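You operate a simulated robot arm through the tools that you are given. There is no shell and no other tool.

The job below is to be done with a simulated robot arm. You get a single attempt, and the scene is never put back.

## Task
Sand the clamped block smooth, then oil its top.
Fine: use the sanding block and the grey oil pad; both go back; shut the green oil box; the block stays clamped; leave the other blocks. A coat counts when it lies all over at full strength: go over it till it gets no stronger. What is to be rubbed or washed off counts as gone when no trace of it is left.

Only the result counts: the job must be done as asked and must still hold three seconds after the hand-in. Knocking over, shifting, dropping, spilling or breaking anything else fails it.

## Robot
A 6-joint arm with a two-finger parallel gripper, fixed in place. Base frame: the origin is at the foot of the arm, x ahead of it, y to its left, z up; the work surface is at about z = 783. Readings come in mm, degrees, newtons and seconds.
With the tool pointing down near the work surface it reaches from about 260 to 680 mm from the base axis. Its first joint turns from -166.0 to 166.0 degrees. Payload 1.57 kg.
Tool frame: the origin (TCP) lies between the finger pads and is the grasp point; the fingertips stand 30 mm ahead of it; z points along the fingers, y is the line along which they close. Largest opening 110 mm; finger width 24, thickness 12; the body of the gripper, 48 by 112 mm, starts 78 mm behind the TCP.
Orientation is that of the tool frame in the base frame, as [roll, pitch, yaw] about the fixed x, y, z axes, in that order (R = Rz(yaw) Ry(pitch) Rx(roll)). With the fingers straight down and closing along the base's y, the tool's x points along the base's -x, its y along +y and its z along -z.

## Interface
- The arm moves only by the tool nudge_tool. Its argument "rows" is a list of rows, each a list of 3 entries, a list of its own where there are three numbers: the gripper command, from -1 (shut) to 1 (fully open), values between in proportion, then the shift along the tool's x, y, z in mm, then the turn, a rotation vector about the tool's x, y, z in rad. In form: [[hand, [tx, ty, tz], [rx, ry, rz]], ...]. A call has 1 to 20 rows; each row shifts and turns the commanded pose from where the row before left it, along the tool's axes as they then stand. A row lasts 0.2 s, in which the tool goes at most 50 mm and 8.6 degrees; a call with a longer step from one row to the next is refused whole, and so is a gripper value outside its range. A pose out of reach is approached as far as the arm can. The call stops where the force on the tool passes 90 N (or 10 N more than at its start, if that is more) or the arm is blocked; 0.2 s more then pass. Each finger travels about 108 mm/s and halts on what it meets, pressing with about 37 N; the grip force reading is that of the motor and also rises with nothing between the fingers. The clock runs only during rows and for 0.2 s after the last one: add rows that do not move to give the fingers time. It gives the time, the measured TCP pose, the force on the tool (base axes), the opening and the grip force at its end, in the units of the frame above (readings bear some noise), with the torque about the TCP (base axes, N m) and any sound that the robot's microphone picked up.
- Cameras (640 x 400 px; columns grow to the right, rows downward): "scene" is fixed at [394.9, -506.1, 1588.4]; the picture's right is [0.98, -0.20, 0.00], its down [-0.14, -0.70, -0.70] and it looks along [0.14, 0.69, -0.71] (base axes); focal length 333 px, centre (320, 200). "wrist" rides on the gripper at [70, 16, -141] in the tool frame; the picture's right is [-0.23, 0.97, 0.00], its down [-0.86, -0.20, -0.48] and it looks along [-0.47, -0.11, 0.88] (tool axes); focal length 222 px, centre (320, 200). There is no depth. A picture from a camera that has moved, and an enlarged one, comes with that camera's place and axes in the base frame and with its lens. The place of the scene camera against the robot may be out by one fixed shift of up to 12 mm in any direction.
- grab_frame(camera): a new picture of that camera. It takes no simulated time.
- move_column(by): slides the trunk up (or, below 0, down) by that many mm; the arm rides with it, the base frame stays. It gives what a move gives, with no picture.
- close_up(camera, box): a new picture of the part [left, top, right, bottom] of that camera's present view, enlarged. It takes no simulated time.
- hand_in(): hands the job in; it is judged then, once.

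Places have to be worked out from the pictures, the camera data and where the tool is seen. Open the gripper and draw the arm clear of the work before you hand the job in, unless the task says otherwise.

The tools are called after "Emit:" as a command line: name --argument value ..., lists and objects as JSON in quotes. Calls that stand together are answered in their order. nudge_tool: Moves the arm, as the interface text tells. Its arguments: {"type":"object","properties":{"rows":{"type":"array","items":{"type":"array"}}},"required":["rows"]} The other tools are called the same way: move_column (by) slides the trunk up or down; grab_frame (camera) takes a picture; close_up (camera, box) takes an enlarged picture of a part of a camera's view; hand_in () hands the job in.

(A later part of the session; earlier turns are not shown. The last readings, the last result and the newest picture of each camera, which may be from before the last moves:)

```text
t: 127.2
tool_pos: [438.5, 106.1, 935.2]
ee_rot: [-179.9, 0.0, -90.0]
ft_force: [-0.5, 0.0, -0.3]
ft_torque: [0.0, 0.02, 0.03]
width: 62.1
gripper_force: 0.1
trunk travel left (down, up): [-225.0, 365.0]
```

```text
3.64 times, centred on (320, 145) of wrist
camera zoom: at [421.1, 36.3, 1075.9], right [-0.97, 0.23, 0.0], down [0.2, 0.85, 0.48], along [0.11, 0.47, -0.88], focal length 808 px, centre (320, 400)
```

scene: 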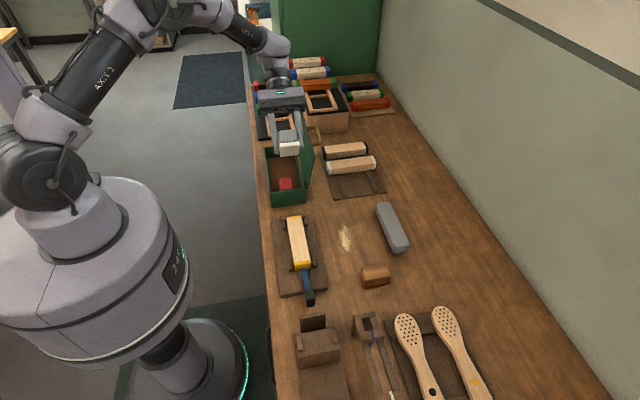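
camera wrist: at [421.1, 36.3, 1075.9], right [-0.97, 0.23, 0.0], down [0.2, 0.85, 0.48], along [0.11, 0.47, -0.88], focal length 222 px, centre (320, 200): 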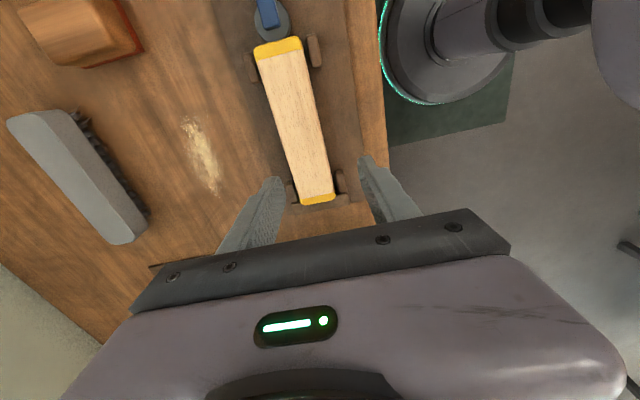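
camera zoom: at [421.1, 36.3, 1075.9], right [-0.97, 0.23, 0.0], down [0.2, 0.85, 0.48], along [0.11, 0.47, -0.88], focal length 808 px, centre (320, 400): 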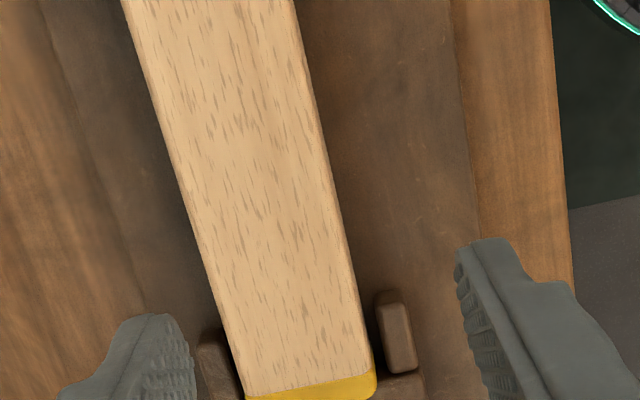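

The top is even with no trace of scuff, so sanding is complete. Back to the box for the now-loaded pad.

Emit:
nudge_tool --rows '[[0.13, [0, 0, -36], [0, 0, 0]], [0.13, [0, 0, -36], [0, 0, 0]], [0.13, [0, 0, -36], [0, 0, 0]], [0.13, [-40, -1.1, 0], [0, 0, 0]], [0.13, [-40, -1.1, 0], [0, 0, 0]], [0.13, [-40, -1.1, 0], [0, 0, 0]], [0.13, [-40, -1.1, 0], [0, 0, 0]], [0.13, [-40, -1.1, 0], [0, 0, 0]], [0.13, [-40, -1.1, 0], [0, 0, 0]], [0.13, [-40, -1.1, 0], [0, 0, 0]], [0.13, [-40, -1.1, 0], [0, 0, 0]], [0.13, [-39, -1.2, 0], [0, 0, 0]], [0.13, [0, 0, 0], [0, 0, 0]], [0.13, [0, 0, 45], [0, 0, 0]], [0.13, [0, 0, 45], [0, 0, 0]], [0.13, [0, 0, 45], [0, 0, 0]], [0.13, [0, 0, 15], [0, 0, 0]], [0.13, [0, 0, 0], [0, 0, 0]], [0.13, [0, 0, 0], [0, 0, 0]]]'

Emit:
close_up --camera "wrist" --box '[200, 60, 440, 230]'

Emit:
close_up --camera "scene" --box '[250, 100, 330, 190]'

```text
t: 131.2
tool_pos: [449.9, 466.8, 892.1]
ee_rot: [179.9, 0.0, -90.0]
ft_force: [-0.2, -0.4, -0.8]
ft_torque: [-0.02, -0.02, 0.02]
width: 62.4
gripper_force: 0.1
trunk travel left (down, up): [-225.0, 365.0]
```

```text
2.35 times, centred on (320, 145) of wrist
camera zoom: at [433.6, 396.7, 1033.3], right [-0.97, 0.23, 0.0], down [0.2, 0.85, 0.48], along [0.11, 0.47, -0.88], focal length 523 px, centre (320, 329)
```

zoom: 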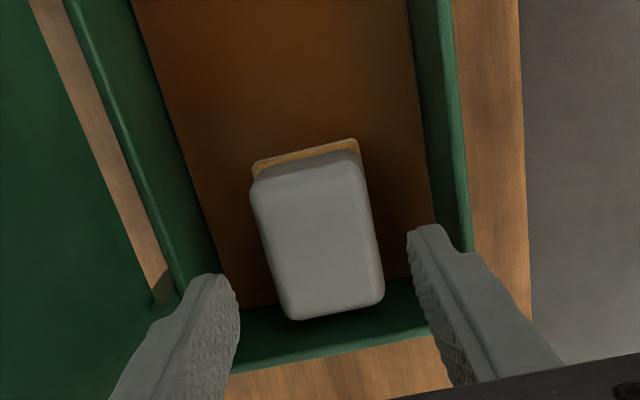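

```text
4.44 times, centred on (290, 145) of scene
camera zoom: at [394.9, -506.1, 1588.4], right [0.98, -0.2, 0.0], down [-0.14, -0.7, -0.7], along [0.14, 0.69, -0.71], focal length 1482 px, centre (453, 444)
```

zoom: 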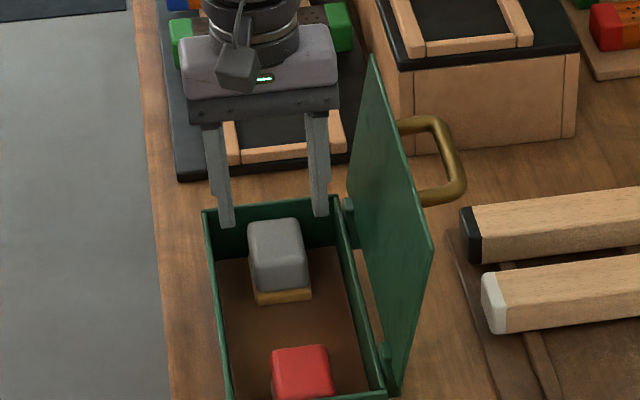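

The felt edge is amber. Going down, gripping, and pressing lightly on the floor once more to load it.

Emit:
nudge_tool --rows '[[0.13, [0, 0, 20], [0, 0, 0]], [0.13, [0, 0, 20], [0, 0, 0]], [0.13, [0, 0, 20], [0, 0, 0]], [0.13, [0, 0, 0], [0, 0, 0]], [0.13, [0, 0, 0], [0, 0, 0]], [-0.1, [0, 0, 0], [0, 0, 0]], [-0.3, [0, 0, 0], [0, 0, 0]], [-1, [0, 0, 0], [0, 0, 0]], [-1, [0, 0, 0], [0, 0, 0]], [-1, [0, 0, 0], [0, 0, 0]], [-1, [0, 0, 0.5], [0, 0, 0]], [-1, [0, 0, 0.5], [0, 0, 0]], [-1, [0, 0, 0], [0, 0, 0]]]'

```text
t: 134.0
tool_pos: [450.6, 469.2, 829.7]
ee_rot: [-180.0, 0.0, -90.1]
ft_force: [0.1, 0.0, 0.4]
ft_torque: [0.04, 0.01, -0.02]
width: 45.3
gripper_force: 37.2
trunk travel left (down, up): [-225.0, 365.0]
```

Emit:
nudge_tool --rows '[[-1, [0, 0, 0.5], [0, 0, 0]], [-1, [0, 0, 0.5], [0, 0, 0]], [-1, [0, 0, 0.5], [0, 0, 0]], [-1, [0, 0, 0], [0, 0, 0]], [-1, [0, 0, 0], [0, 0, 0]]]'

```text
t: 135.2
tool_pos: [449.8, 466.7, 829.0]
ee_rot: [-179.9, 0.1, -90.0]
ft_force: [2.3, 7.4, 10.9]
ft_torque: [-0.03, 0.3, -0.13]
width: 45.3
gripper_force: 37.3
trunk travel left (down, up): [-225.0, 365.0]
```

Loaded at 11 N. Lifting out, carrying it over the block and turning so the pad's long side spans the block's width.

Emit:
nudge_tool --rows '[[-1, [0, 0, -10], [0, 0, 0]], [-1, [0, 0, -40], [0, 0, 0]], [-1, [0, 0, -40], [0, 0, 0]], [-1, [0, 0, -40], [0, 0, 0]], [-1, [42.5, -0.5, 0], [0, 0, 0]], [-1, [42.5, -0.5, 0], [0, 0, 0]], [-1, [42.5, -0.5, 0], [0, 0, 0]], [-1, [42.5, -0.5, 0], [0, 0, 0]], [-1, [42.5, -0.5, 0], [0, 0, 0]], [-1, [42.5, -0.5, 0], [0, 0, 0]], [-1, [42.5, -0.5, 0], [0, 0, 0]], [-1, [42.5, -0.5, 0], [0, 0, 0]], [-1, [42.5, -0.5, 0], [0, 0, 0]], [-1, [0, 0, 0], [0, 0, 0]]]'

Emit:
nudge_tool --rows '[[-1, [0, 0, 0], [0, 0, 0.1428]], [-1, [0, 0, 0], [0, 0, 0.1428]], [-1, [0, 0, 0], [0, 0, 0.1428]], [-1, [0, 0, 0], [0, 0, 0.1428]], [-1, [0, 0, 0], [0, 0, 0.1428]], [-1, [0, 0, 0], [0, 0, 0.1428]], [-1, [0, 0, 0], [0, 0, 0.1428]], [-1, [0, 0, 0], [0, 0, 0.1428]], [-1, [0, 0, 0], [0, 0, 0.1428]], [-1, [0, 0, 0], [0, 0, 0.1428]], [-1, [0, 0, 0], [0, 0, 0.1428]], [-1, [0, 0, 30], [0, 0, 0]], [-1, [0, 0, 30], [0, 0, 0]], [-1, [0, 0, 30], [0, 0, 0]], [-1, [0, 0, 6], [0, 0, 0]], [-1, [0, 0, 0], [0, 0, 0]], [-1, [0, 0, 0], [0, 0, 0]]]'

Emit:
close_up --camera "wrist" --box '[180, 80, 460, 240]'

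Emit:
close_up --camera "scene" --box '[250, 180, 350, 310]'

```text
t: 138.2
tool_pos: [457.5, 84.8, 958.7]
ee_rot: [180.0, 0.1, -90.0]
ft_force: [-0.8, 0.2, -1.3]
ft_torque: [-0.02, 0.01, -0.03]
width: 45.1
gripper_force: 37.5
trunk travel left (down, up): [-225.0, 365.0]
```

```text
t: 141.8
tool_pos: [452.0, 84.9, 861.2]
ee_rot: [180.0, 0.0, 179.9]
ft_force: [0.6, -1.3, -1.3]
ft_torque: [-0.03, 0.01, 0.0]
width: 45.3
gripper_force: 37.6
trunk travel left (down, up): [-225.0, 365.0]
```

```text
2.29 times, centred on (320, 160) of wrist
camera zoom: at [382.0, 101.1, 1003.1], right [0.23, 0.97, 0.0], down [0.86, -0.2, 0.48], along [0.47, -0.11, -0.88], focal length 508 px, centre (320, 291)
```

zoom: 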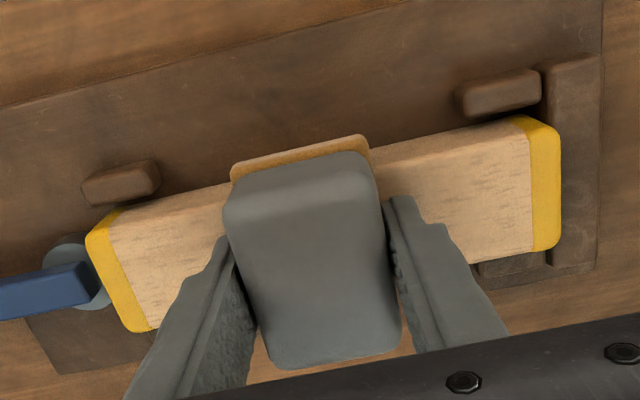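

```text
3.08 times, centred on (300, 245) of scene
camera zoom: at [394.9, -506.1, 1588.4], right [0.98, -0.2, 0.0], down [-0.14, -0.7, -0.7], along [0.14, 0.69, -0.71], focal length 1026 px, centre (382, 62)
```

zoom: 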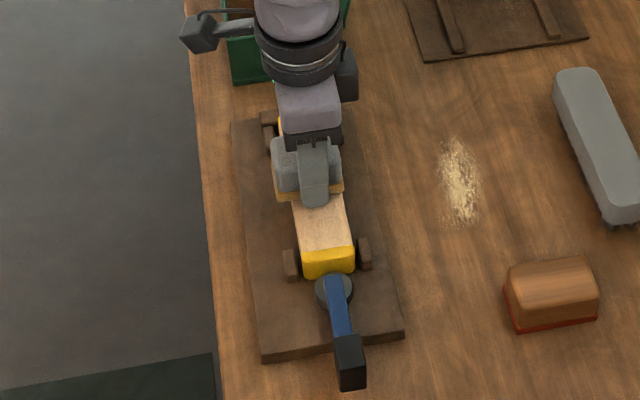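

The felt is amber and sits over the block. Lowering to contact.

Emit:
nudge_tool --rows '[[-1, [0, 0, 1], [0, 0, 0]], [-1, [0, 0, 1], [0, 0, 0]], [-1, [0, 0, 1], [0, 0, 0]], [-1, [0, 0, 1], [0, 0, 0]], [-1, [0, 0, 0], [0, 0, 0]], [-1, [0, 0, 0], [0, 0, 0]]]'

```text
t: 143.2
tool_pos: [453.8, 85.3, 860.6]
ee_rot: [180.0, 0.0, 180.0]
ft_force: [0.1, -0.7, -1.2]
ft_torque: [-0.03, 0.02, 0.01]
width: 45.2
gripper_force: 36.5
trunk travel left (down, up): [-225.0, 365.0]
```

Emit:
nudge_tool --rows '[[-1, [0, 0, 1], [0, 0, 0]], [-1, [0, 0, 1], [0, 0, 0]], [-1, [0, 0, 0], [0, 0, 0]], [-1, [0, 0, 0], [0, 0, 0]]]'

```text
t: 144.2
tool_pos: [454.7, 85.1, 858.3]
ee_rot: [-180.0, 0.1, -180.0]
ft_force: [1.2, 2.4, 7.1]
ft_torque: [0.05, -0.06, -0.02]
width: 45.4
gripper_force: 37.3
trunk travel left (down, up): [-225.0, 365.0]
```

7 N contact. I'll press slightly more and make the first full strokes.

Emit:
nudge_tool --rows '[[-1, [0, 10, 0.5], [0, 0, 0]], [-1, [0, 13, 0], [0, 0, 0]], [-1, [0, 13, 0], [0, 0, 0]], [-1, [0, 13, 0], [0, 0, 0]], [-1, [0, 15, 0], [0, 0, 0]], [-1, [0, -12, 0], [0, 0, 0]], [-1, [0, -13, 0], [0, 0, 0]], [-1, [0, -13, 0], [0, 0, 0]], [-1, [0, -13, 0], [0, 0, 0]], [-1, [0, -13, 0], [0, 0, 0]], [-1, [0, -13, 0], [0, 0, 0]], [-1, [0, -13, 0], [0, 0, 0]], [-1, [0, -13, 0], [0, 0, 0]], [-1, [0, -13, 0], [0, 0, 0]], [-1, [0, -13, 0], [0, 0, 0]], [-1, [0, 13, 0], [0, 0, 0]], [-1, [0, 13, 0], [0, 0, 0]], [-1, [0, 13, 0], [0, 0, 0]], [-1, [0, 13, 0], [0, 0, 0]], [-1, [0, 13, 0], [0, 0, 0]]]'

Emit:
close_up --camera "wrist" --box '[180, 80, 460, 240]'

Emit:
close_up --camera "scene" --box '[250, 180, 350, 310]'

```text
t: 148.4
tool_pos: [452.6, 86.3, 858.6]
ee_rot: [179.9, 0.1, 180.0]
ft_force: [-0.9, -3.9, 18.4]
ft_torque: [-0.43, 0.07, 0.05]
width: 45.3
gripper_force: 36.8
trunk travel left (down, up): [-225.0, 365.0]
```

```text
2.29 times, centred on (320, 160) of wrist
camera zoom: at [381.7, 101.4, 999.7], right [0.23, 0.97, 0.0], down [0.85, -0.2, 0.48], along [0.47, -0.11, -0.88], focal length 508 px, centre (320, 291)
```

zoom: 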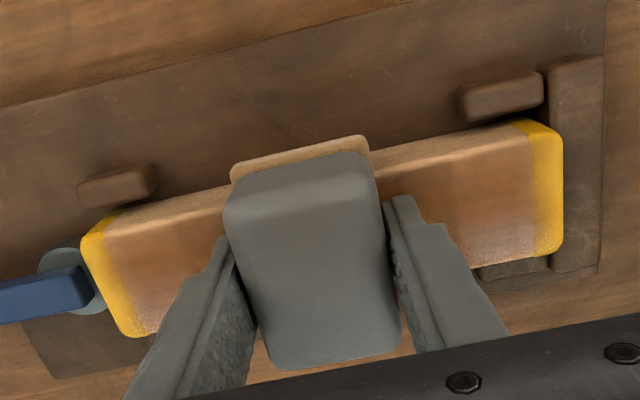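

```text
3.08 times, centred on (300, 245) of scene
camera zoom: at [394.9, -506.1, 1588.4], right [0.98, -0.2, 0.0], down [-0.14, -0.7, -0.7], along [0.14, 0.69, -0.71], focal length 1026 px, centre (382, 62)
```

zoom: 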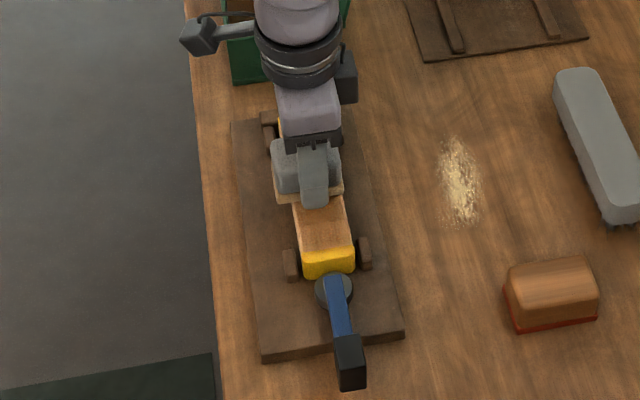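

Now the oil is clearly going on, rich brown, but paler along the +x edge and at both ends, and the felt is fading. I'll shift +7 mm in x and extend the strokes past the ends.

Emit:
nudge_tool --rows '[[-1, [-7, 0, 0], [0, 0, 0]], [-1, [0, 13, 0], [0, 0, 0]], [-1, [0, 13, 0], [0, 0, 0]], [-1, [0, 13, 0], [0, 0, 0]], [-1, [0, 13, 0], [0, 0, 0]], [-1, [0, 13, 0], [0, 0, 0]], [-1, [0, 12, 0], [0, 0, 0]], [-1, [0, -12.8, 0], [0, 0, 0]], [-1, [0, -12.8, 0], [0, 0, 0]], [-1, [0, -12.8, 0], [0, 0, 0]], [-1, [0, -12.8, 0], [0, 0, 0]], [-1, [0, -12.8, 0], [0, 0, 0]], [-1, [0, -12.8, 0], [0, 0, 0]], [-1, [0, -12.8, 0], [0, 0, 0]], [-1, [0, -12.8, 0], [0, 0, 0]], [-1, [0, -12.8, 0], [0, 0, 0]], [-1, [0, -12.8, 0], [0, 0, 0]], [-1, [0, -12.8, 0], [0, 0, 0]], [-1, [0, -12.2, 0], [0, 0, 0]], [-1, [0, 0, 0], [0, 0, 0]]]'

Emit:
close_up --camera "wrist" --box '[240, 70, 560, 240]'

Emit:
close_up --camera "scene" --box '[260, 190, 340, 290]'

```text
t: 152.6
tool_pos: [459.9, 9.9, 858.6]
ee_rot: [-179.8, 0.1, -180.0]
ft_force: [-3.8, 17.0, 39.7]
ft_torque: [1.54, 0.23, 0.11]
width: 45.3
gripper_force: 37.2
trunk travel left (down, up): [-225.0, 365.0]
```

```text
2.00 times, centred on (400, 155) of wrist
camera zoom: at [389.3, 26.3, 999.3], right [0.23, 0.97, 0.0], down [0.85, -0.2, 0.48], along [0.47, -0.11, -0.88], focal length 444 px, centre (160, 290)
```

zoom: 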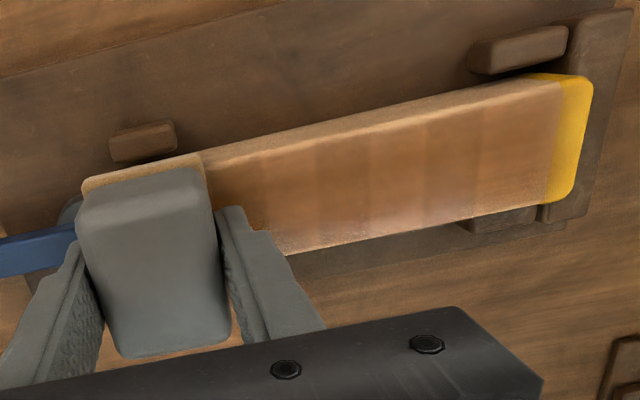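

```text
4.00 times, centred on (300, 240) of scene
camera zoom: at [394.9, -506.1, 1588.4], right [0.98, -0.2, 0.0], down [-0.14, -0.7, -0.7], along [0.14, 0.69, -0.71], focal length 1334 px, centre (400, 40)
```

zoom: 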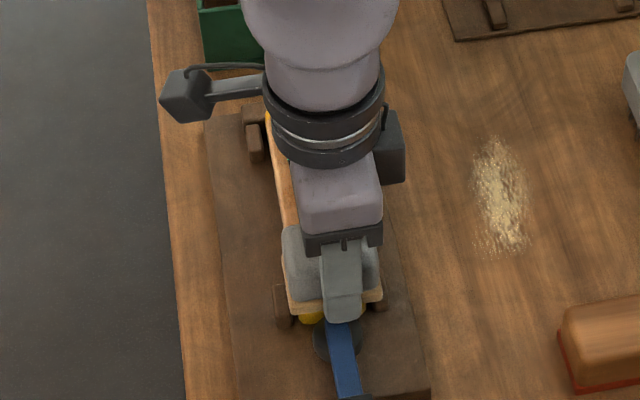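

The coat is patchy but building. Easing off slightly, I'll run more passes at different x offsets.

Emit:
nudge_tool --rows '[[-1, [0, 12.8, -0.5], [0, 0, 0]], [-1, [0, 12.8, 0], [0, 0, 0]], [-1, [0, 12.8, 0], [0, 0, 0]], [-1, [0, 12.8, 0], [0, 0, 0]], [-1, [0, 12.8, 0], [0, 0, 0]], [-1, [0, 12.8, 0], [0, 0, 0]], [-1, [0, 12.8, 0], [0, 0, 0]], [-1, [0, 12.8, 0], [0, 0, 0]], [-1, [0, 12.8, 0], [0, 0, 0]], [-1, [0, 12.8, 0], [0, 0, 0]], [-1, [0, 12.8, 0], [0, 0, 0]], [-1, [0, 12.8, 0], [0, 0, 0]], [-1, [13, 0, 0], [0, 0, 0]], [-1, [0, 0, 0], [0, 0, 0]]]'

Emit:
nudge_tool --rows '[[-1, [0, -10, 0], [0, 0, 0]], [-1, [0, -10, 0], [0, 0, 0]], [-1, [0, -10, 0], [0, 0, 0]], [-1, [0, -10, 0], [0, 0, 0]], [-1, [0, -10, 0], [0, 0, 0]], [-1, [0, -10, 0], [0, 0, 0]], [-1, [0, -10, 0], [0, 0, 0]], [-1, [0, -10, 0], [0, 0, 0]], [-1, [0, -10, 0], [0, 0, 0]], [-1, [0, -10, 0], [0, 0, 0]], [-1, [0, -10, 0], [0, 0, 0]], [-1, [0, -10, 0], [0, 0, 0]], [-1, [0, -10, 0], [0, 0, 0]], [-1, [0, -10, 0], [0, 0, 0]], [-1, [0, -10, 0], [0, 0, 0]], [-1, [0, 0, 0], [0, 0, 0]]]'

Emit:
close_up --camera "wrist" --box '[240, 70, 560, 240]'

Emit:
grab_frame --camera "wrist"

```text
t: 155.6
tool_pos: [448.9, 163.2, 859.2]
ee_rot: [-179.9, 0.0, 180.0]
ft_force: [10.3, 5.6, 20.2]
ft_torque: [-0.36, -0.33, 0.27]
width: 45.1
gripper_force: 36.8
trunk travel left (down, up): [-225.0, 365.0]
```

```text
t: 159.0
tool_pos: [449.0, 13.3, 858.8]
ee_rot: [179.9, 0.0, 180.0]
ft_force: [0.2, 0.9, 0.2]
ft_torque: [-0.02, -0.01, 0.03]
width: 45.1
gripper_force: 36.9
trunk travel left (down, up): [-225.0, 365.0]
```

```text
2.00 times, centred on (400, 155) of wrist
camera zoom: at [379.1, 30.0, 999.8], right [0.23, 0.97, 0.0], down [0.86, -0.2, 0.48], along [0.47, -0.11, -0.88], focal length 444 px, centre (160, 290)
```

zoom: 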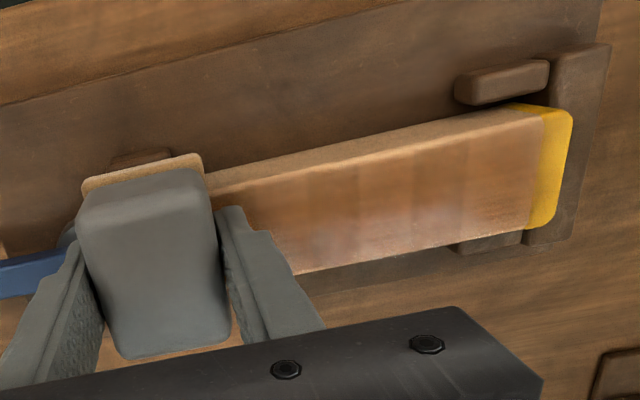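

```text
taken
camera wrist: at [379.1, 30.0, 999.8], right [0.23, 0.97, 0.0], down [0.86, -0.2, 0.48], along [0.47, -0.11, -0.88], focal length 222 px, centre (320, 200)
```

wrist: 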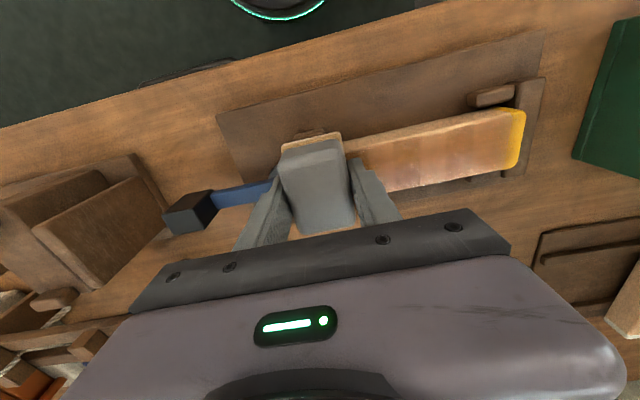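

The last stroke ended without contact force, so the pad has crept up in the grip. I'll lift and look at the whole coat.

Emit:
nudge_tool --rows '[[-1, [0, 0, -10], [0, 0, 0]], [-1, [0, 0, -25], [0, 0, 0]], [-1, [0, 0, -22], [0, 0, 0]], [-1, [-32, 23, 0], [0, 0, 0]], [-1, [-32, 23, 0], [0, 0, 0]], [-1, [-33, 25, 0], [0, 0, 0]], [-1, [0, 0, 0], [0, 0, 0]], [-1, [0, 0, 0], [0, 0, 0]]]'

Emit:
close_up --camera "wrist" --box '[180, 0, 460, 120]'

Emit:
close_up --camera "scene" --box '[270, 205, 330, 285]'

Emit:
close_up --camera "scene" --box '[300, 190, 360, 240]'

```text
t: 160.8
tool_pos: [545.0, 85.0, 914.4]
ee_rot: [180.0, 0.0, 180.0]
ft_force: [0.0, -0.4, -1.2]
ft_torque: [0.03, 0.02, 0.02]
width: 45.1
gripper_force: 36.7
trunk travel left (down, up): [-225.0, 365.0]
```

```text
2.29 times, centred on (320, 60) of wrist
camera zoom: at [474.1, 100.8, 1056.3], right [0.23, 0.97, 0.0], down [0.86, -0.2, 0.48], along [0.47, -0.11, -0.88], focal length 508 px, centre (320, 520)
```

zoom: 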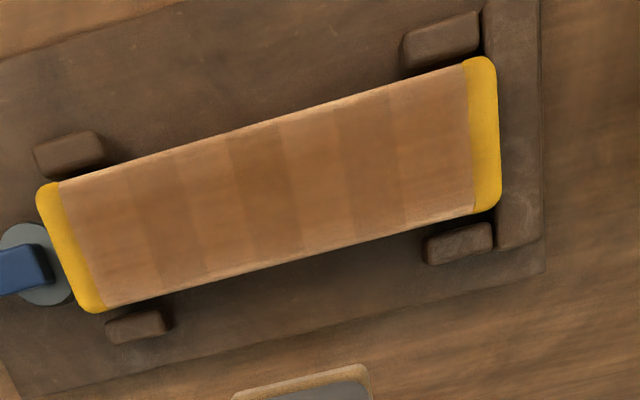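

```text
5.00 times, centred on (300, 245) of scene
camera zoom: at [394.9, -506.1, 1588.4], right [0.98, -0.2, 0.0], down [-0.14, -0.7, -0.7], along [0.14, 0.69, -0.71], focal length 1667 px, centre (420, -25)
```

zoom: 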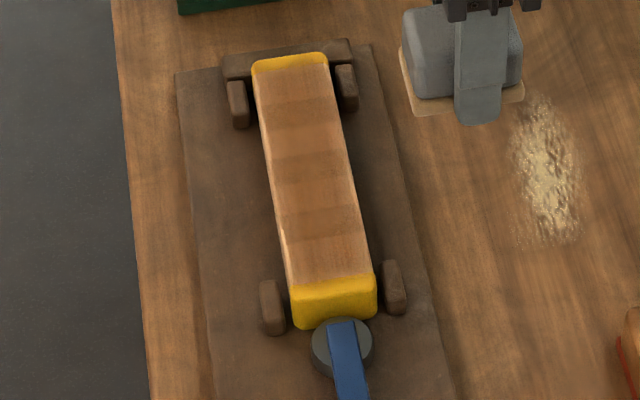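

```text
8.00 times, centred on (330, 215) of scene
camera zoom: at [394.9, -506.1, 1588.4], right [0.98, -0.2, 0.0], down [-0.14, -0.7, -0.7], along [0.14, 0.69, -0.71], focal length 2667 px, centre (240, 80)
```

zoom: 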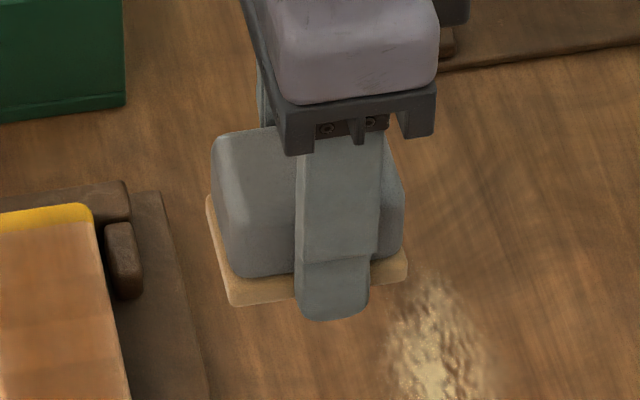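

The oil is taking in bands of differing strength, so more passes are needed. The felt has slid up level with the fingertips. I'll go back to the box, re-grip it higher and reload it.

Emit:
nudge_tool --rows '[[-1, [0, 0, -42.3], [0, 0, 0]], [-1, [0, 0, -42.3], [0, 0, 0]], [-1, [0, 0, -42.4], [0, 0, 0]], [-1, [0, 0, 0], [0, 0, -0.1428]], [-1, [0, 0, 0], [0, 0, -0.1428]], [-1, [0, 0, 0], [0, 0, -0.1428]], [-1, [0, 0, 0], [0, 0, -0.1428]], [-1, [0, 0, 0], [0, 0, -0.1428]], [-1, [0, 0, 0], [0, 0, -0.1428]], [-1, [0, 0, 0], [0, 0, -0.1428]], [-1, [0, 0, 0], [0, 0, -0.1428]], [-1, [0, 0, 0], [0, 0, -0.1428]], [-1, [0, 0, 0], [0, 0, -0.1428]], [-1, [0, 0, 0], [0, 0, -0.1428]], [-1, [0, 0, 0], [0, 0, 0]]]'

Emit:
nudge_tool --rows '[[-1, [-42.65, 10.61, 0], [0, 0, 0]], [-1, [-42.65, 10.61, 0], [0, 0, 0]], [-1, [-42.65, 10.61, 0], [0, 0, 0]], [-1, [-42.65, 10.61, 0], [0, 0, 0]], [-1, [-42.65, 10.61, 0], [0, 0, 0]], [-1, [-42.65, 10.61, 0], [0, 0, 0]], [-1, [-42.65, 10.61, 0], [0, 0, 0]], [-1, [-42.65, 10.61, 0], [0, 0, 0]], [-1, [-42.65, 10.61, 0], [0, 0, 0]], [-1, [0, 0, 0], [0, 0, 0]], [-1, [0, 0, 40], [0, 0, 0]], [-1, [0, 0, 40], [0, 0, 0]], [-1, [0, 0, 40], [0, 0, 0]], [-1, [0, 0, 30], [0, 0, 0]], [-1, [0, 0, 30], [0, 0, 0]], [-1, [0, 0, 25], [0, 0, 0]], [-1, [0, 0, 0], [0, 0, 0]], [-1, [0, 0, 0], [0, 0, 0]]]'

Emit:
close_up --camera "scene" --box '[250, 100, 330, 190]'

```text
t: 164.0
tool_pos: [546.0, 82.8, 1041.2]
ee_rot: [-180.0, 0.0, -89.8]
ft_force: [0.3, 0.0, -0.6]
ft_torque: [0.0, -0.02, 0.01]
width: 45.3
gripper_force: 36.9
trunk travel left (down, up): [-225.0, 365.0]
```

```text
t: 167.8
tool_pos: [450.0, 466.9, 835.1]
ee_rot: [-179.9, -0.1, -89.9]
ft_force: [-0.3, 0.0, -0.2]
ft_torque: [-0.03, -0.01, 0.01]
width: 45.4
gripper_force: 37.1
trunk travel left (down, up): [-225.0, 365.0]
```

```text
4.44 times, centred on (290, 145) of scene
camera zoom: at [394.9, -506.1, 1588.4], right [0.98, -0.2, 0.0], down [-0.14, -0.7, -0.7], along [0.14, 0.69, -0.71], focal length 1482 px, centre (453, 444)
```

zoom: 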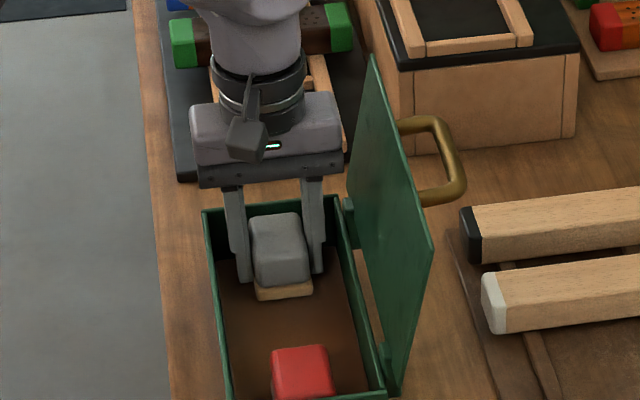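

Emit:
nudge_tool --rows '[[-1, [0, 0, 2], [0, 0, 0]], [-1, [0, 0, 2], [0, 0, 0]], [-1, [0, 0, 1], [0, 0, 0]], [-1, [0, 0, 0], [0, 0, 0]], [-1, [0, 0, 0], [0, 0, 0]]]'

```text
t: 169.0
tool_pos: [450.2, 466.3, 830.5]
ee_rot: [-179.9, 0.1, -90.0]
ft_force: [-0.1, 0.1, -0.5]
ft_torque: [-0.01, 0.02, -0.02]
width: 45.1
gripper_force: 36.6
trunk travel left (down, up): [-225.0, 365.0]
```

Emit:
nudge_tool --rows '[[-1, [0, 0, 1], [0, 0, 0]], [-1, [0, 0, 1], [0, 0, 0]], [-1, [0, 0, 1], [0, 0, 0]], [-1, [0, 0, 0], [0, 0, 0]], [-1, [0, 0, 0], [0, 0, 0]]]'

```text
t: 170.2
tool_pos: [449.3, 467.0, 828.6]
ee_rot: [-179.9, 0.1, -90.1]
ft_force: [7.8, 1.1, 18.2]
ft_torque: [-0.26, 0.24, 0.03]
width: 45.4
gripper_force: 37.1
trunk travel left (down, up): [-225.0, 365.0]
```

The pad is touching the floor at 18 N and has only slipped a millimetre, so the grip is fine. I'll hold to reload, then lift and carry it back.

Emit:
nudge_tool --rows '[[-1, [0, 0, 0], [0, 0, 0]], [-1, [0, 0, 0], [0, 0, 0]], [-1, [0, 0, 0], [0, 0, 0]], [-1, [0, 0, -12], [0, 0, 0]], [-1, [0, 0, -40], [0, 0, 0]], [-1, [0, 0, -40], [0, 0, 0]], [-1, [0, 0, -40], [0, 0, 0]], [-1, [42.5, -0.5, 0], [0, 0, 0]], [-1, [42.5, -0.5, 0], [0, 0, 0]], [-1, [42.5, -0.5, 0], [0, 0, 0]], [-1, [42.5, -0.5, 0], [0, 0, 0]], [-1, [42.5, -0.5, 0], [0, 0, 0]], [-1, [42.5, -0.5, 0], [0, 0, 0]], [-1, [42.5, -0.5, 0], [0, 0, 0]], [-1, [42.5, -0.5, 0], [0, 0, 0]], [-1, [42.5, -0.5, 0], [0, 0, 0]], [-1, [0, 0, 0], [0, 0, 0]]]'

Emit:
nudge_tool --rows '[[-1, [0, 0, 0], [0, 0, 0.1428]], [-1, [0, 0, 0], [0, 0, 0.1428]], [-1, [0, 0, 0], [0, 0, 0.1428]], [-1, [0, 0, 0], [0, 0, 0.1428]], [-1, [0, 0, 0], [0, 0, 0.1428]], [-1, [0, 0, 0], [0, 0, 0.1428]], [-1, [0, 0, 0], [0, 0, 0.1428]], [-1, [0, 0, 0], [0, 0, 0.1428]], [-1, [0, 0, 0], [0, 0, 0.1428]], [-1, [0, 0, 0], [0, 0, 0.1428]], [-1, [0, 0, 0], [0, 0, 0.1428]], [-1, [0, 0, 30], [0, 0, 0]], [-1, [0, 0, 30], [0, 0, 0]], [-1, [0, 0, 30], [0, 0, 0]], [-1, [0, 0, 10], [0, 0, 0]], [-1, [0, 0, 2], [0, 0, 0]], [-1, [0, 0, 0], [0, 0, 0]], [-1, [0, 0, 0], [0, 0, 0]]]'

Emit:
close_up --camera "wrist" --box '[180, 80, 460, 240]'

```text
t: 173.8
tool_pos: [456.9, 82.1, 957.3]
ee_rot: [179.9, 0.1, -90.0]
ft_force: [-0.6, 0.5, -0.8]
ft_torque: [0.02, 0.0, -0.05]
width: 45.3
gripper_force: 37.0
trunk travel left (down, up): [-225.0, 365.0]
```

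```text
t: 177.6
tool_pos: [453.8, 84.9, 858.7]
ee_rot: [179.9, 0.0, -180.0]
ft_force: [0.2, -0.3, -0.2]
ft_torque: [-0.04, -0.06, -0.01]
width: 45.5
gripper_force: 37.0
trunk travel left (down, up): [-225.0, 365.0]
```

```text
2.29 times, centred on (320, 160) of wrist
camera zoom: at [383.3, 101.1, 999.9], right [0.23, 0.97, 0.0], down [0.86, -0.2, 0.48], along [0.47, -0.11, -0.88], focal length 508 px, centre (320, 291)
```

zoom: 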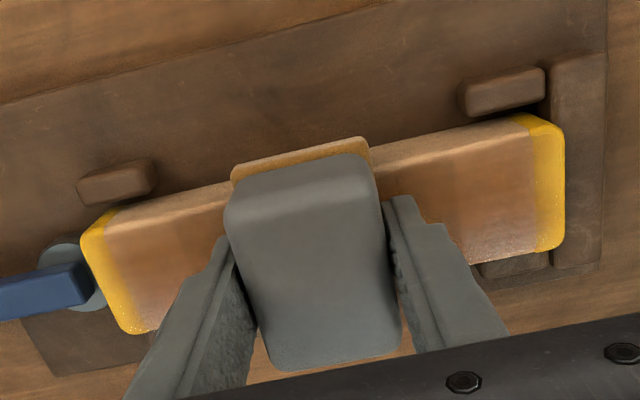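

The felt is amber again. Down to contact.

Emit:
nudge_tool --rows '[[-1, [0, 0, 1], [0, 0, 0]], [-1, [0, 0, 1], [0, 0, 0]], [-1, [0, 0, 0], [0, 0, 0]], [-1, [0, 0, 0], [0, 0, 0]]]'

```text
t: 178.6
tool_pos: [452.4, 85.0, 858.2]
ee_rot: [179.9, 0.2, 180.0]
ft_force: [-1.2, -1.1, 31.3]
ft_torque: [-0.22, 0.1, -0.06]
width: 45.7
gripper_force: 37.0
trunk travel left (down, up): [-225.0, 365.0]
```

31 N, so I'll back off a little and make even, extended strokes.

Emit:
nudge_tool --rows '[[-1, [0, 0, -0.6], [0, 0, 0]], [-1, [0, 13, 0], [0, 0, 0]], [-1, [0, 13, 0], [0, 0, 0]], [-1, [0, 13, 0], [0, 0, 0]], [-1, [0, 13, 0], [0, 0, 0]], [-1, [0, 13, 0], [0, 0, 0]], [-1, [0, 13, 0], [0, 0, 0]], [-1, [0, -13, 0], [0, 0, 0]], [-1, [0, -13, 0], [0, 0, 0]], [-1, [0, -13, 0], [0, 0, 0]], [-1, [0, -13, 0], [0, 0, 0]], [-1, [0, -13, 0], [0, 0, 0]], [-1, [0, -13, 0], [0, 0, 0]], [-1, [0, -13, 0], [0, 0, 0]], [-1, [0, -13, 0], [0, 0, 0]], [-1, [0, -13, -0.3], [0, 0, 0]], [-1, [0, -13, 0], [0, 0, 0]], [-1, [0, -13, 0], [0, 0, 0]], [-1, [0, -11, 0], [0, 0, 0]], [-1, [0, 0, 0], [0, 0, 0]]]'

Emit:
nudge_tool --rows '[[-1, [0, 13, 0.3], [0, 0, 0]], [-1, [0, 13, 0], [0, 0, 0]], [-1, [0, 13, 0], [0, 0, 0]], [-1, [0, 13, 0], [0, 0, 0]], [-1, [0, 13, 0], [0, 0, 0]], [-1, [0, 13, 0], [0, 0, 0]], [-1, [0, 13, 0], [0, 0, 0]], [-1, [0, 13, 0], [0, 0, 0]], [-1, [0, 13, 0], [0, 0, 0]], [-1, [0, 13, 0], [0, 0, 0]], [-1, [0, 13, 0], [0, 0, 0]], [-1, [0, 11, 0], [0, 0, 0]], [-1, [0, -13, 0], [0, 0, 0]], [-1, [0, -13, 0], [0, 0, 0]], [-1, [0, -13, 0], [0, 0, 0]], [-1, [0, -13, 0], [0, 0, 0]], [-1, [0, -13, 0], [0, 0, 0]], [-1, [0, -13, 0], [0, 0, 0]], [-1, [0, 0, 0], [0, 0, 0]]]'

Emit:
close_up --camera "wrist" --box '[180, 80, 460, 240]'

Emit:
close_up --camera "scene" --box '[260, 190, 340, 290]'

```text
t: 182.8
tool_pos: [453.5, 10.7, 858.2]
ee_rot: [-180.0, 0.2, -180.0]
ft_force: [1.7, 10.9, 28.8]
ft_torque: [1.04, 0.0, -0.1]
width: 45.4
gripper_force: 36.7
trunk travel left (down, up): [-225.0, 365.0]
```

```text
t: 186.8
tool_pos: [455.0, 86.6, 858.4]
ee_rot: [179.9, 0.2, -180.0]
ft_force: [0.6, 24.2, 49.2]
ft_torque: [1.06, 0.23, -0.13]
width: 45.3
gripper_force: 37.3
trunk travel left (down, up): [-225.0, 365.0]
```

```text
2.29 times, centred on (320, 160) of wrist
camera zoom: at [382.9, 102.8, 999.2], right [0.23, 0.97, 0.0], down [0.85, -0.2, 0.48], along [0.47, -0.11, -0.88], focal length 508 px, centre (320, 291)
```

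zoom: 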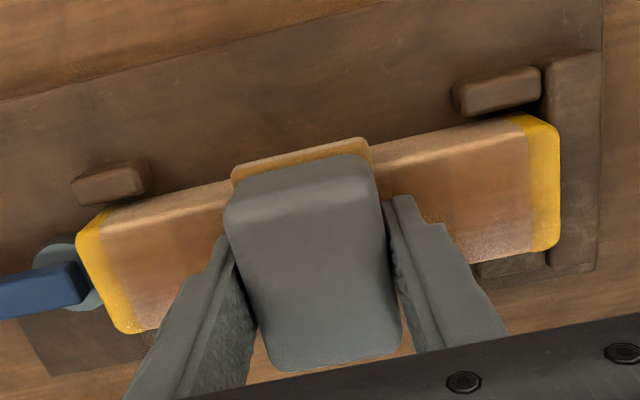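

```text
4.00 times, centred on (300, 240) of scene
camera zoom: at [394.9, -506.1, 1588.4], right [0.98, -0.2, 0.0], down [-0.14, -0.7, -0.7], along [0.14, 0.69, -0.71], focal length 1334 px, centre (400, 40)
```

zoom: 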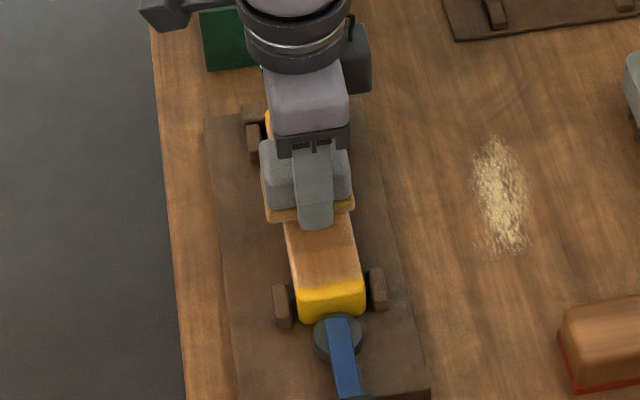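

Force is creeping up and the felt stays amber, which suggests the wood is taking little more. Lifting to inspect.

Emit:
nudge_tool --rows '[[-1, [0, 0, -10], [0, 0, 0]], [-1, [0, 0, -25], [0, 0, 0]], [-1, [0, 0, -22], [0, 0, 0]], [-1, [-30, 0, 0], [0, 0, 0]], [-1, [-30, 0, 0], [0, 0, 0]], [-1, [-31, 0, 0], [0, 0, 0]], [-1, [0, 0, 0], [0, 0, 0]], [-1, [0, 0, 0], [0, 0, 0]]]'

Emit:
close_up --camera "wrist" --box '[180, 0, 460, 120]'

Emit:
close_up --camera "scene" --box '[270, 205, 330, 285]'

Emit:
close_up --camera "wrist" --box '[240, 100, 400, 240]'

```text
t: 188.6
tool_pos: [544.5, 84.9, 914.6]
ee_rot: [179.9, -0.1, -179.9]
ft_force: [-0.2, -0.1, -0.2]
ft_torque: [-0.04, -0.03, -0.02]
width: 45.2
gripper_force: 37.3
trunk travel left (down, up): [-225.0, 365.0]
```

```text
2.29 times, centred on (320, 60) of wrist
camera zoom: at [474.7, 102.1, 1055.9], right [0.23, 0.97, 0.0], down [0.86, -0.2, 0.48], along [0.47, -0.11, -0.88], focal length 508 px, centre (320, 520)
```

zoom: 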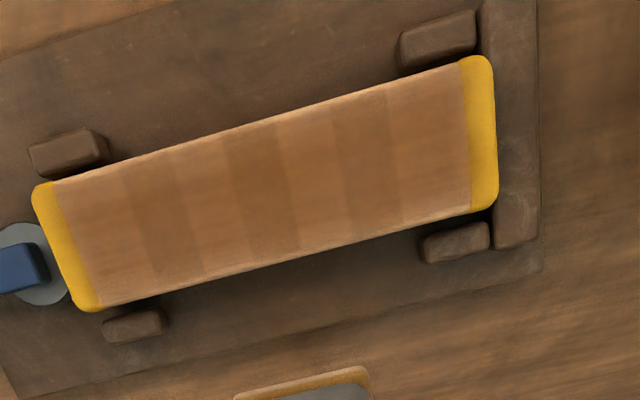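

```text
5.00 times, centred on (300, 245) of scene
camera zoom: at [394.9, -506.1, 1588.4], right [0.98, -0.2, 0.0], down [-0.14, -0.7, -0.7], along [0.14, 0.69, -0.71], focal length 1667 px, centre (420, -25)
```

zoom: 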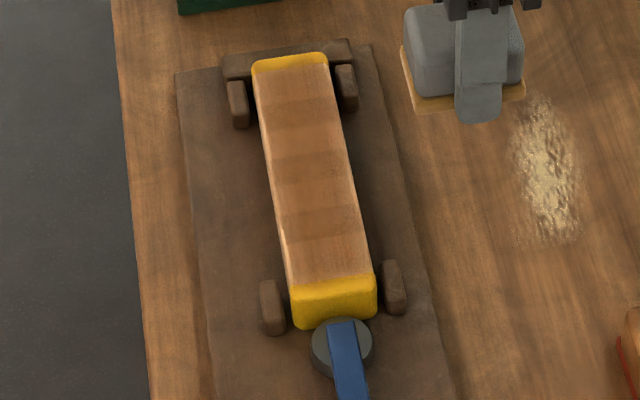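

```text
2.86 times, centred on (320, 170) of wrist
camera zoom: at [474.7, 102.1, 1055.9], right [0.23, 0.97, 0.0], down [0.86, -0.2, 0.48], along [0.47, -0.11, -0.88], focal length 635 px, centre (320, 286)
```

zoom: 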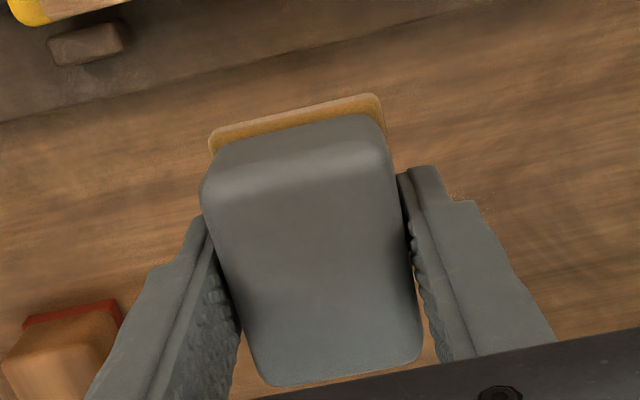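

The band pattern is unchanged by the last passes. I'll zoom in to see whether the lighter bands are genuinely weaker.

Emit:
close_up --camera "wrist" --box '[190, 20, 300, 110]'

Emit:
close_up --camera "wrist" --box '[290, 0, 400, 100]'

Emit:
close_up --camera "scene" --box '[280, 210, 320, 240]'

Emit:
close_up --camera "scene" --box '[280, 240, 320, 275]'

```text
4.44 times, centred on (245, 65) of wrist
camera zoom: at [474.7, 102.1, 1055.9], right [0.23, 0.97, 0.0], down [0.86, -0.2, 0.48], along [0.47, -0.11, -0.88], focal length 987 px, centre (653, 800)
```

zoom: 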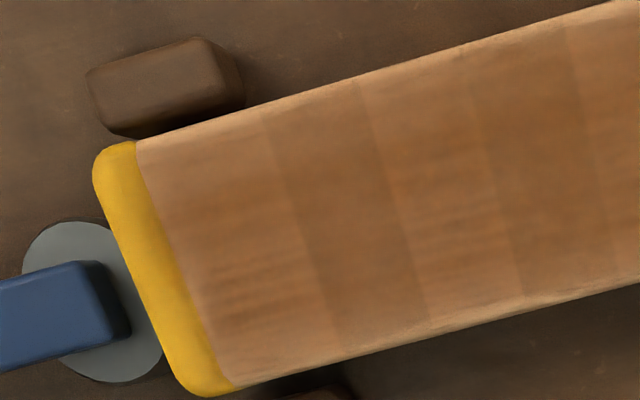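

```text
4.00 times, centred on (345, 50) of wrist
camera zoom: at [474.7, 102.1, 1055.9], right [0.23, 0.97, 0.0], down [0.86, -0.2, 0.48], along [0.47, -0.11, -0.88], focal length 888 px, centre (220, 800)
```

zoom: 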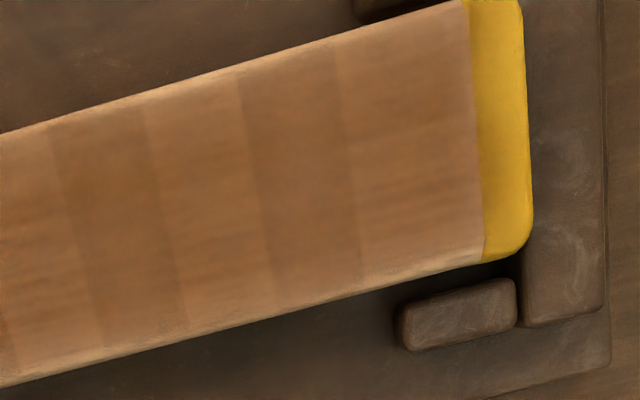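

```text
13.33 times, centred on (300, 225) of scene
camera zoom: at [394.9, -506.1, 1588.4], right [0.98, -0.2, 0.0], down [-0.14, -0.7, -0.7], along [0.14, 0.69, -0.71], focal length 4446 px, centre (587, -133)
```

zoom: 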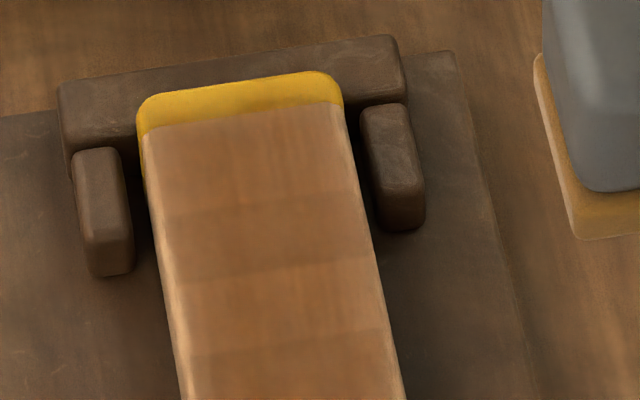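

```text
11.43 times, centred on (300, 258) of scene
camera zoom: at [394.9, -506.1, 1588.4], right [0.98, -0.2, 0.0], down [-0.14, -0.7, -0.7], along [0.14, 0.69, -0.71], focal length 3811 px, centre (549, -457)
```

zoom: 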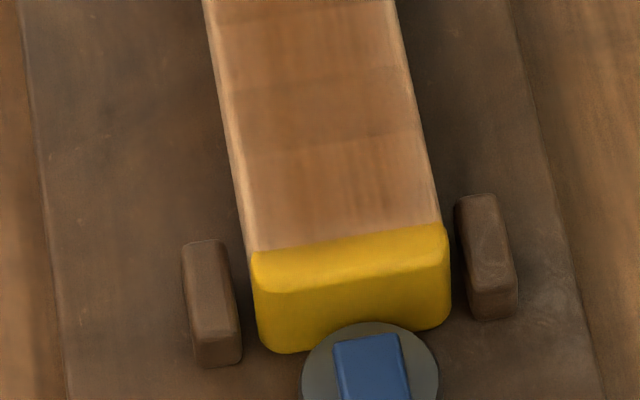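

Three darker bands with lighter ones between look like the overlaps of four coat patches, each equally strong. They did not change and the felt stopped fading, so it seems saturated. One more pair of passes at both x offsets will confirm it.

Emit:
nudge_tool --rows '[[-1, [29, 0, 0], [0, 0, 0]], [-1, [29, 0, 0], [0, 0, 0]], [-1, [27, 0, 0], [0, 0, 0]], [-1, [0, 0, 0], [0, 0, 0]], [-1, [0, 0, 25], [0, 0, 0]], [-1, [0, 0, 20], [0, 0, 0]], [-1, [0, 0, 9], [0, 0, 0]], [-1, [0, 0, 0], [0, 0, 0]], [-1, [0, 0, 1], [0, 0, 0]], [-1, [0, 0, 1], [0, 0, 0]], [-1, [0, 0, 0], [0, 0, 0]], [-1, [0, 0, 0], [0, 0, 0]]]'

```text
t: 191.2
tool_pos: [460.8, 85.1, 858.3]
ee_rot: [180.0, 0.0, -180.0]
ft_force: [0.0, 0.9, -0.8]
ft_torque: [0.04, -0.01, 0.0]
width: 45.2
gripper_force: 36.7
trunk travel left (down, up): [-225.0, 365.0]
```

Emit:
nudge_tool --rows '[[-1, [0, 0, 1], [0, 0, 0]], [-1, [0, 0, 0.5], [0, 0, 0]], [-1, [0, 0, 0], [0, 0, 0]], [-1, [0, 0, 0], [0, 0, 0]]]'

```text
t: 192.2
tool_pos: [460.3, 85.5, 857.8]
ee_rot: [179.9, 0.2, 180.0]
ft_force: [7.0, -1.7, 33.5]
ft_torque: [-0.28, 0.03, -0.01]
width: 45.5
gripper_force: 36.4
trunk travel left (down, up): [-225.0, 365.0]
```

Emit:
nudge_tool --rows '[[-1, [0, 0, -0.6], [0, 0, 0]], [-1, [0, 13, 0], [0, 0, 0]], [-1, [0, 13, 0], [0, 0, 0]], [-1, [0, 13, 0], [0, 0, 0]], [-1, [0, 13, 0], [0, 0, 0]], [-1, [0, 13, 0], [0, 0, 0]], [-1, [0, 13, 0], [0, 0, 0]], [-1, [0, -13, 0], [0, 0, 0]], [-1, [0, -13, 0], [0, 0, 0]], [-1, [0, -13, 0], [0, 0, 0]], [-1, [0, -13, 0], [0, 0, 0]], [-1, [0, -13, 0], [0, 0, 0]], [-1, [0, -13, 0], [0, 0, 0]], [-1, [0, -13, 0], [0, 0, 0]], [-1, [0, -13, 0], [0, 0, 0]], [-1, [0, -13, -0.3], [0, 0, 0]], [-1, [0, -13, 0], [0, 0, 0]], [-1, [0, -13, 0], [0, 0, 0]], [-1, [0, -11, 0], [0, 0, 0]], [-1, [0, 0, 0], [0, 0, 0]]]'

Emit:
nudge_tool --rows '[[-1, [12, 0, 0], [0, 0, 0]], [-1, [0, 13, 0.3], [0, 0, 0]], [-1, [0, 13, 0], [0, 0, 0]], [-1, [0, 13, 0], [0, 0, 0]], [-1, [0, 13, 0], [0, 0, 0]], [-1, [0, 13, 0], [0, 0, 0]], [-1, [0, 13, 0], [0, 0, 0]], [-1, [0, 13, 0], [0, 0, 0]], [-1, [0, 13, 0], [0, 0, 0]], [-1, [0, 13, 0], [0, 0, 0]], [-1, [0, 13, 0], [0, 0, 0]], [-1, [0, 13, 0], [0, 0, 0]], [-1, [0, 11, 0], [0, 0, 0]], [-1, [0, -13, 0], [0, 0, 0]], [-1, [0, -13, 0], [0, 0, 0]], [-1, [0, -13, 0], [0, 0, 0]], [-1, [0, -13, 0], [0, 0, 0]], [-1, [0, -13, 0], [0, 0, 0]], [-1, [0, -13, 0], [0, 0, 0]], [-1, [0, 0, 0], [0, 0, 0]]]'

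Emit:
nudge_tool --rows '[[-1, [0, 0, -10], [0, 0, 0]], [-1, [0, 0, -25], [0, 0, 0]], [-1, [0, 0, -22], [0, 0, 0]], [-1, [-32, 0, 0], [0, 0, 0]], [-1, [-32, 0, 0], [0, 0, 0]], [-1, [-33, 0, 0], [0, 0, 0]], [-1, [0, 0, 0], [0, 0, 0]], [-1, [0, 0, 0], [0, 0, 0]]]'

Emit:
close_up --camera "wrist" --box '[180, 0, 460, 120]'

Emit:
close_up --camera "scene" --box '[270, 205, 330, 285]'

Emit:
close_up --camera "wrist" --box '[290, 0, 400, 100]'

```text
t: 196.4
tool_pos: [459.9, 8.0, 858.3]
ee_rot: [-179.9, 0.1, 180.0]
ft_force: [-1.2, 10.0, 25.4]
ft_torque: [0.95, 0.13, 0.05]
width: 45.3
gripper_force: 36.1
trunk travel left (down, up): [-225.0, 365.0]
```

```text
t: 200.6
tool_pos: [445.5, 86.3, 857.6]
ee_rot: [-180.0, 0.1, 180.0]
ft_force: [-1.8, 16.3, 30.4]
ft_torque: [0.68, -0.09, 0.02]
width: 45.3
gripper_force: 37.0
trunk travel left (down, up): [-225.0, 365.0]
```

```text
t: 202.4
tool_pos: [545.4, 84.2, 912.5]
ee_rot: [180.0, 0.1, -180.0]
ft_force: [0.5, -0.6, -1.6]
ft_torque: [-0.02, 0.0, 0.0]
width: 45.1
gripper_force: 37.2
trunk travel left (down, up): [-225.0, 365.0]
```

```text
2.29 times, centred on (320, 60) of wrist
camera zoom: at [474.7, 99.7, 1053.4], right [0.23, 0.97, 0.0], down [0.86, -0.2, 0.48], along [0.47, -0.11, -0.88], focal length 508 px, centre (320, 520)
```

zoom: 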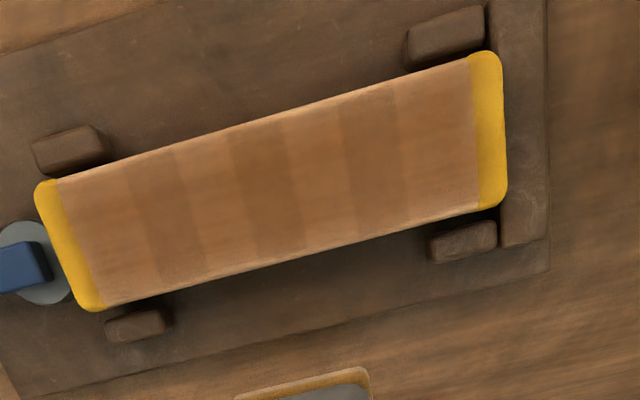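

```text
5.00 times, centred on (300, 245) of scene
camera zoom: at [394.9, -506.1, 1588.4], right [0.98, -0.2, 0.0], down [-0.14, -0.7, -0.7], along [0.14, 0.69, -0.71], focal length 1667 px, centre (420, -25)
```

zoom: 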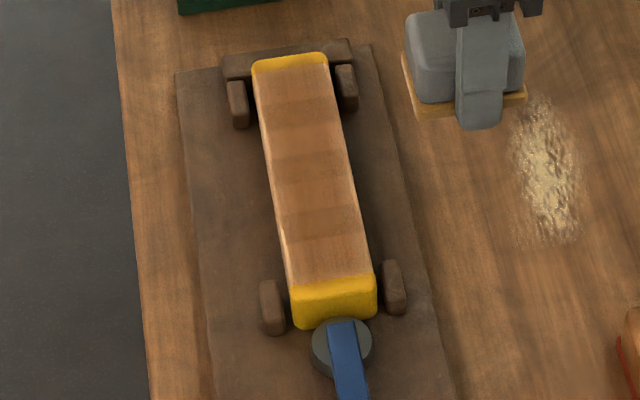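

```text
4.00 times, centred on (345, 50) of wrist
camera zoom: at [474.7, 99.7, 1053.4], right [0.23, 0.97, 0.0], down [0.86, -0.2, 0.48], along [0.47, -0.11, -0.88], focal length 888 px, centre (220, 800)
```

zoom: 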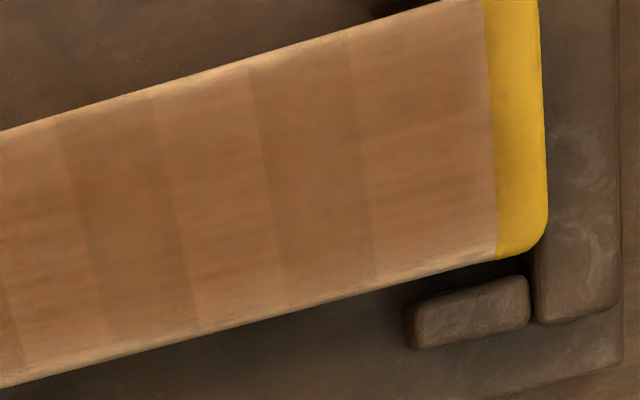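

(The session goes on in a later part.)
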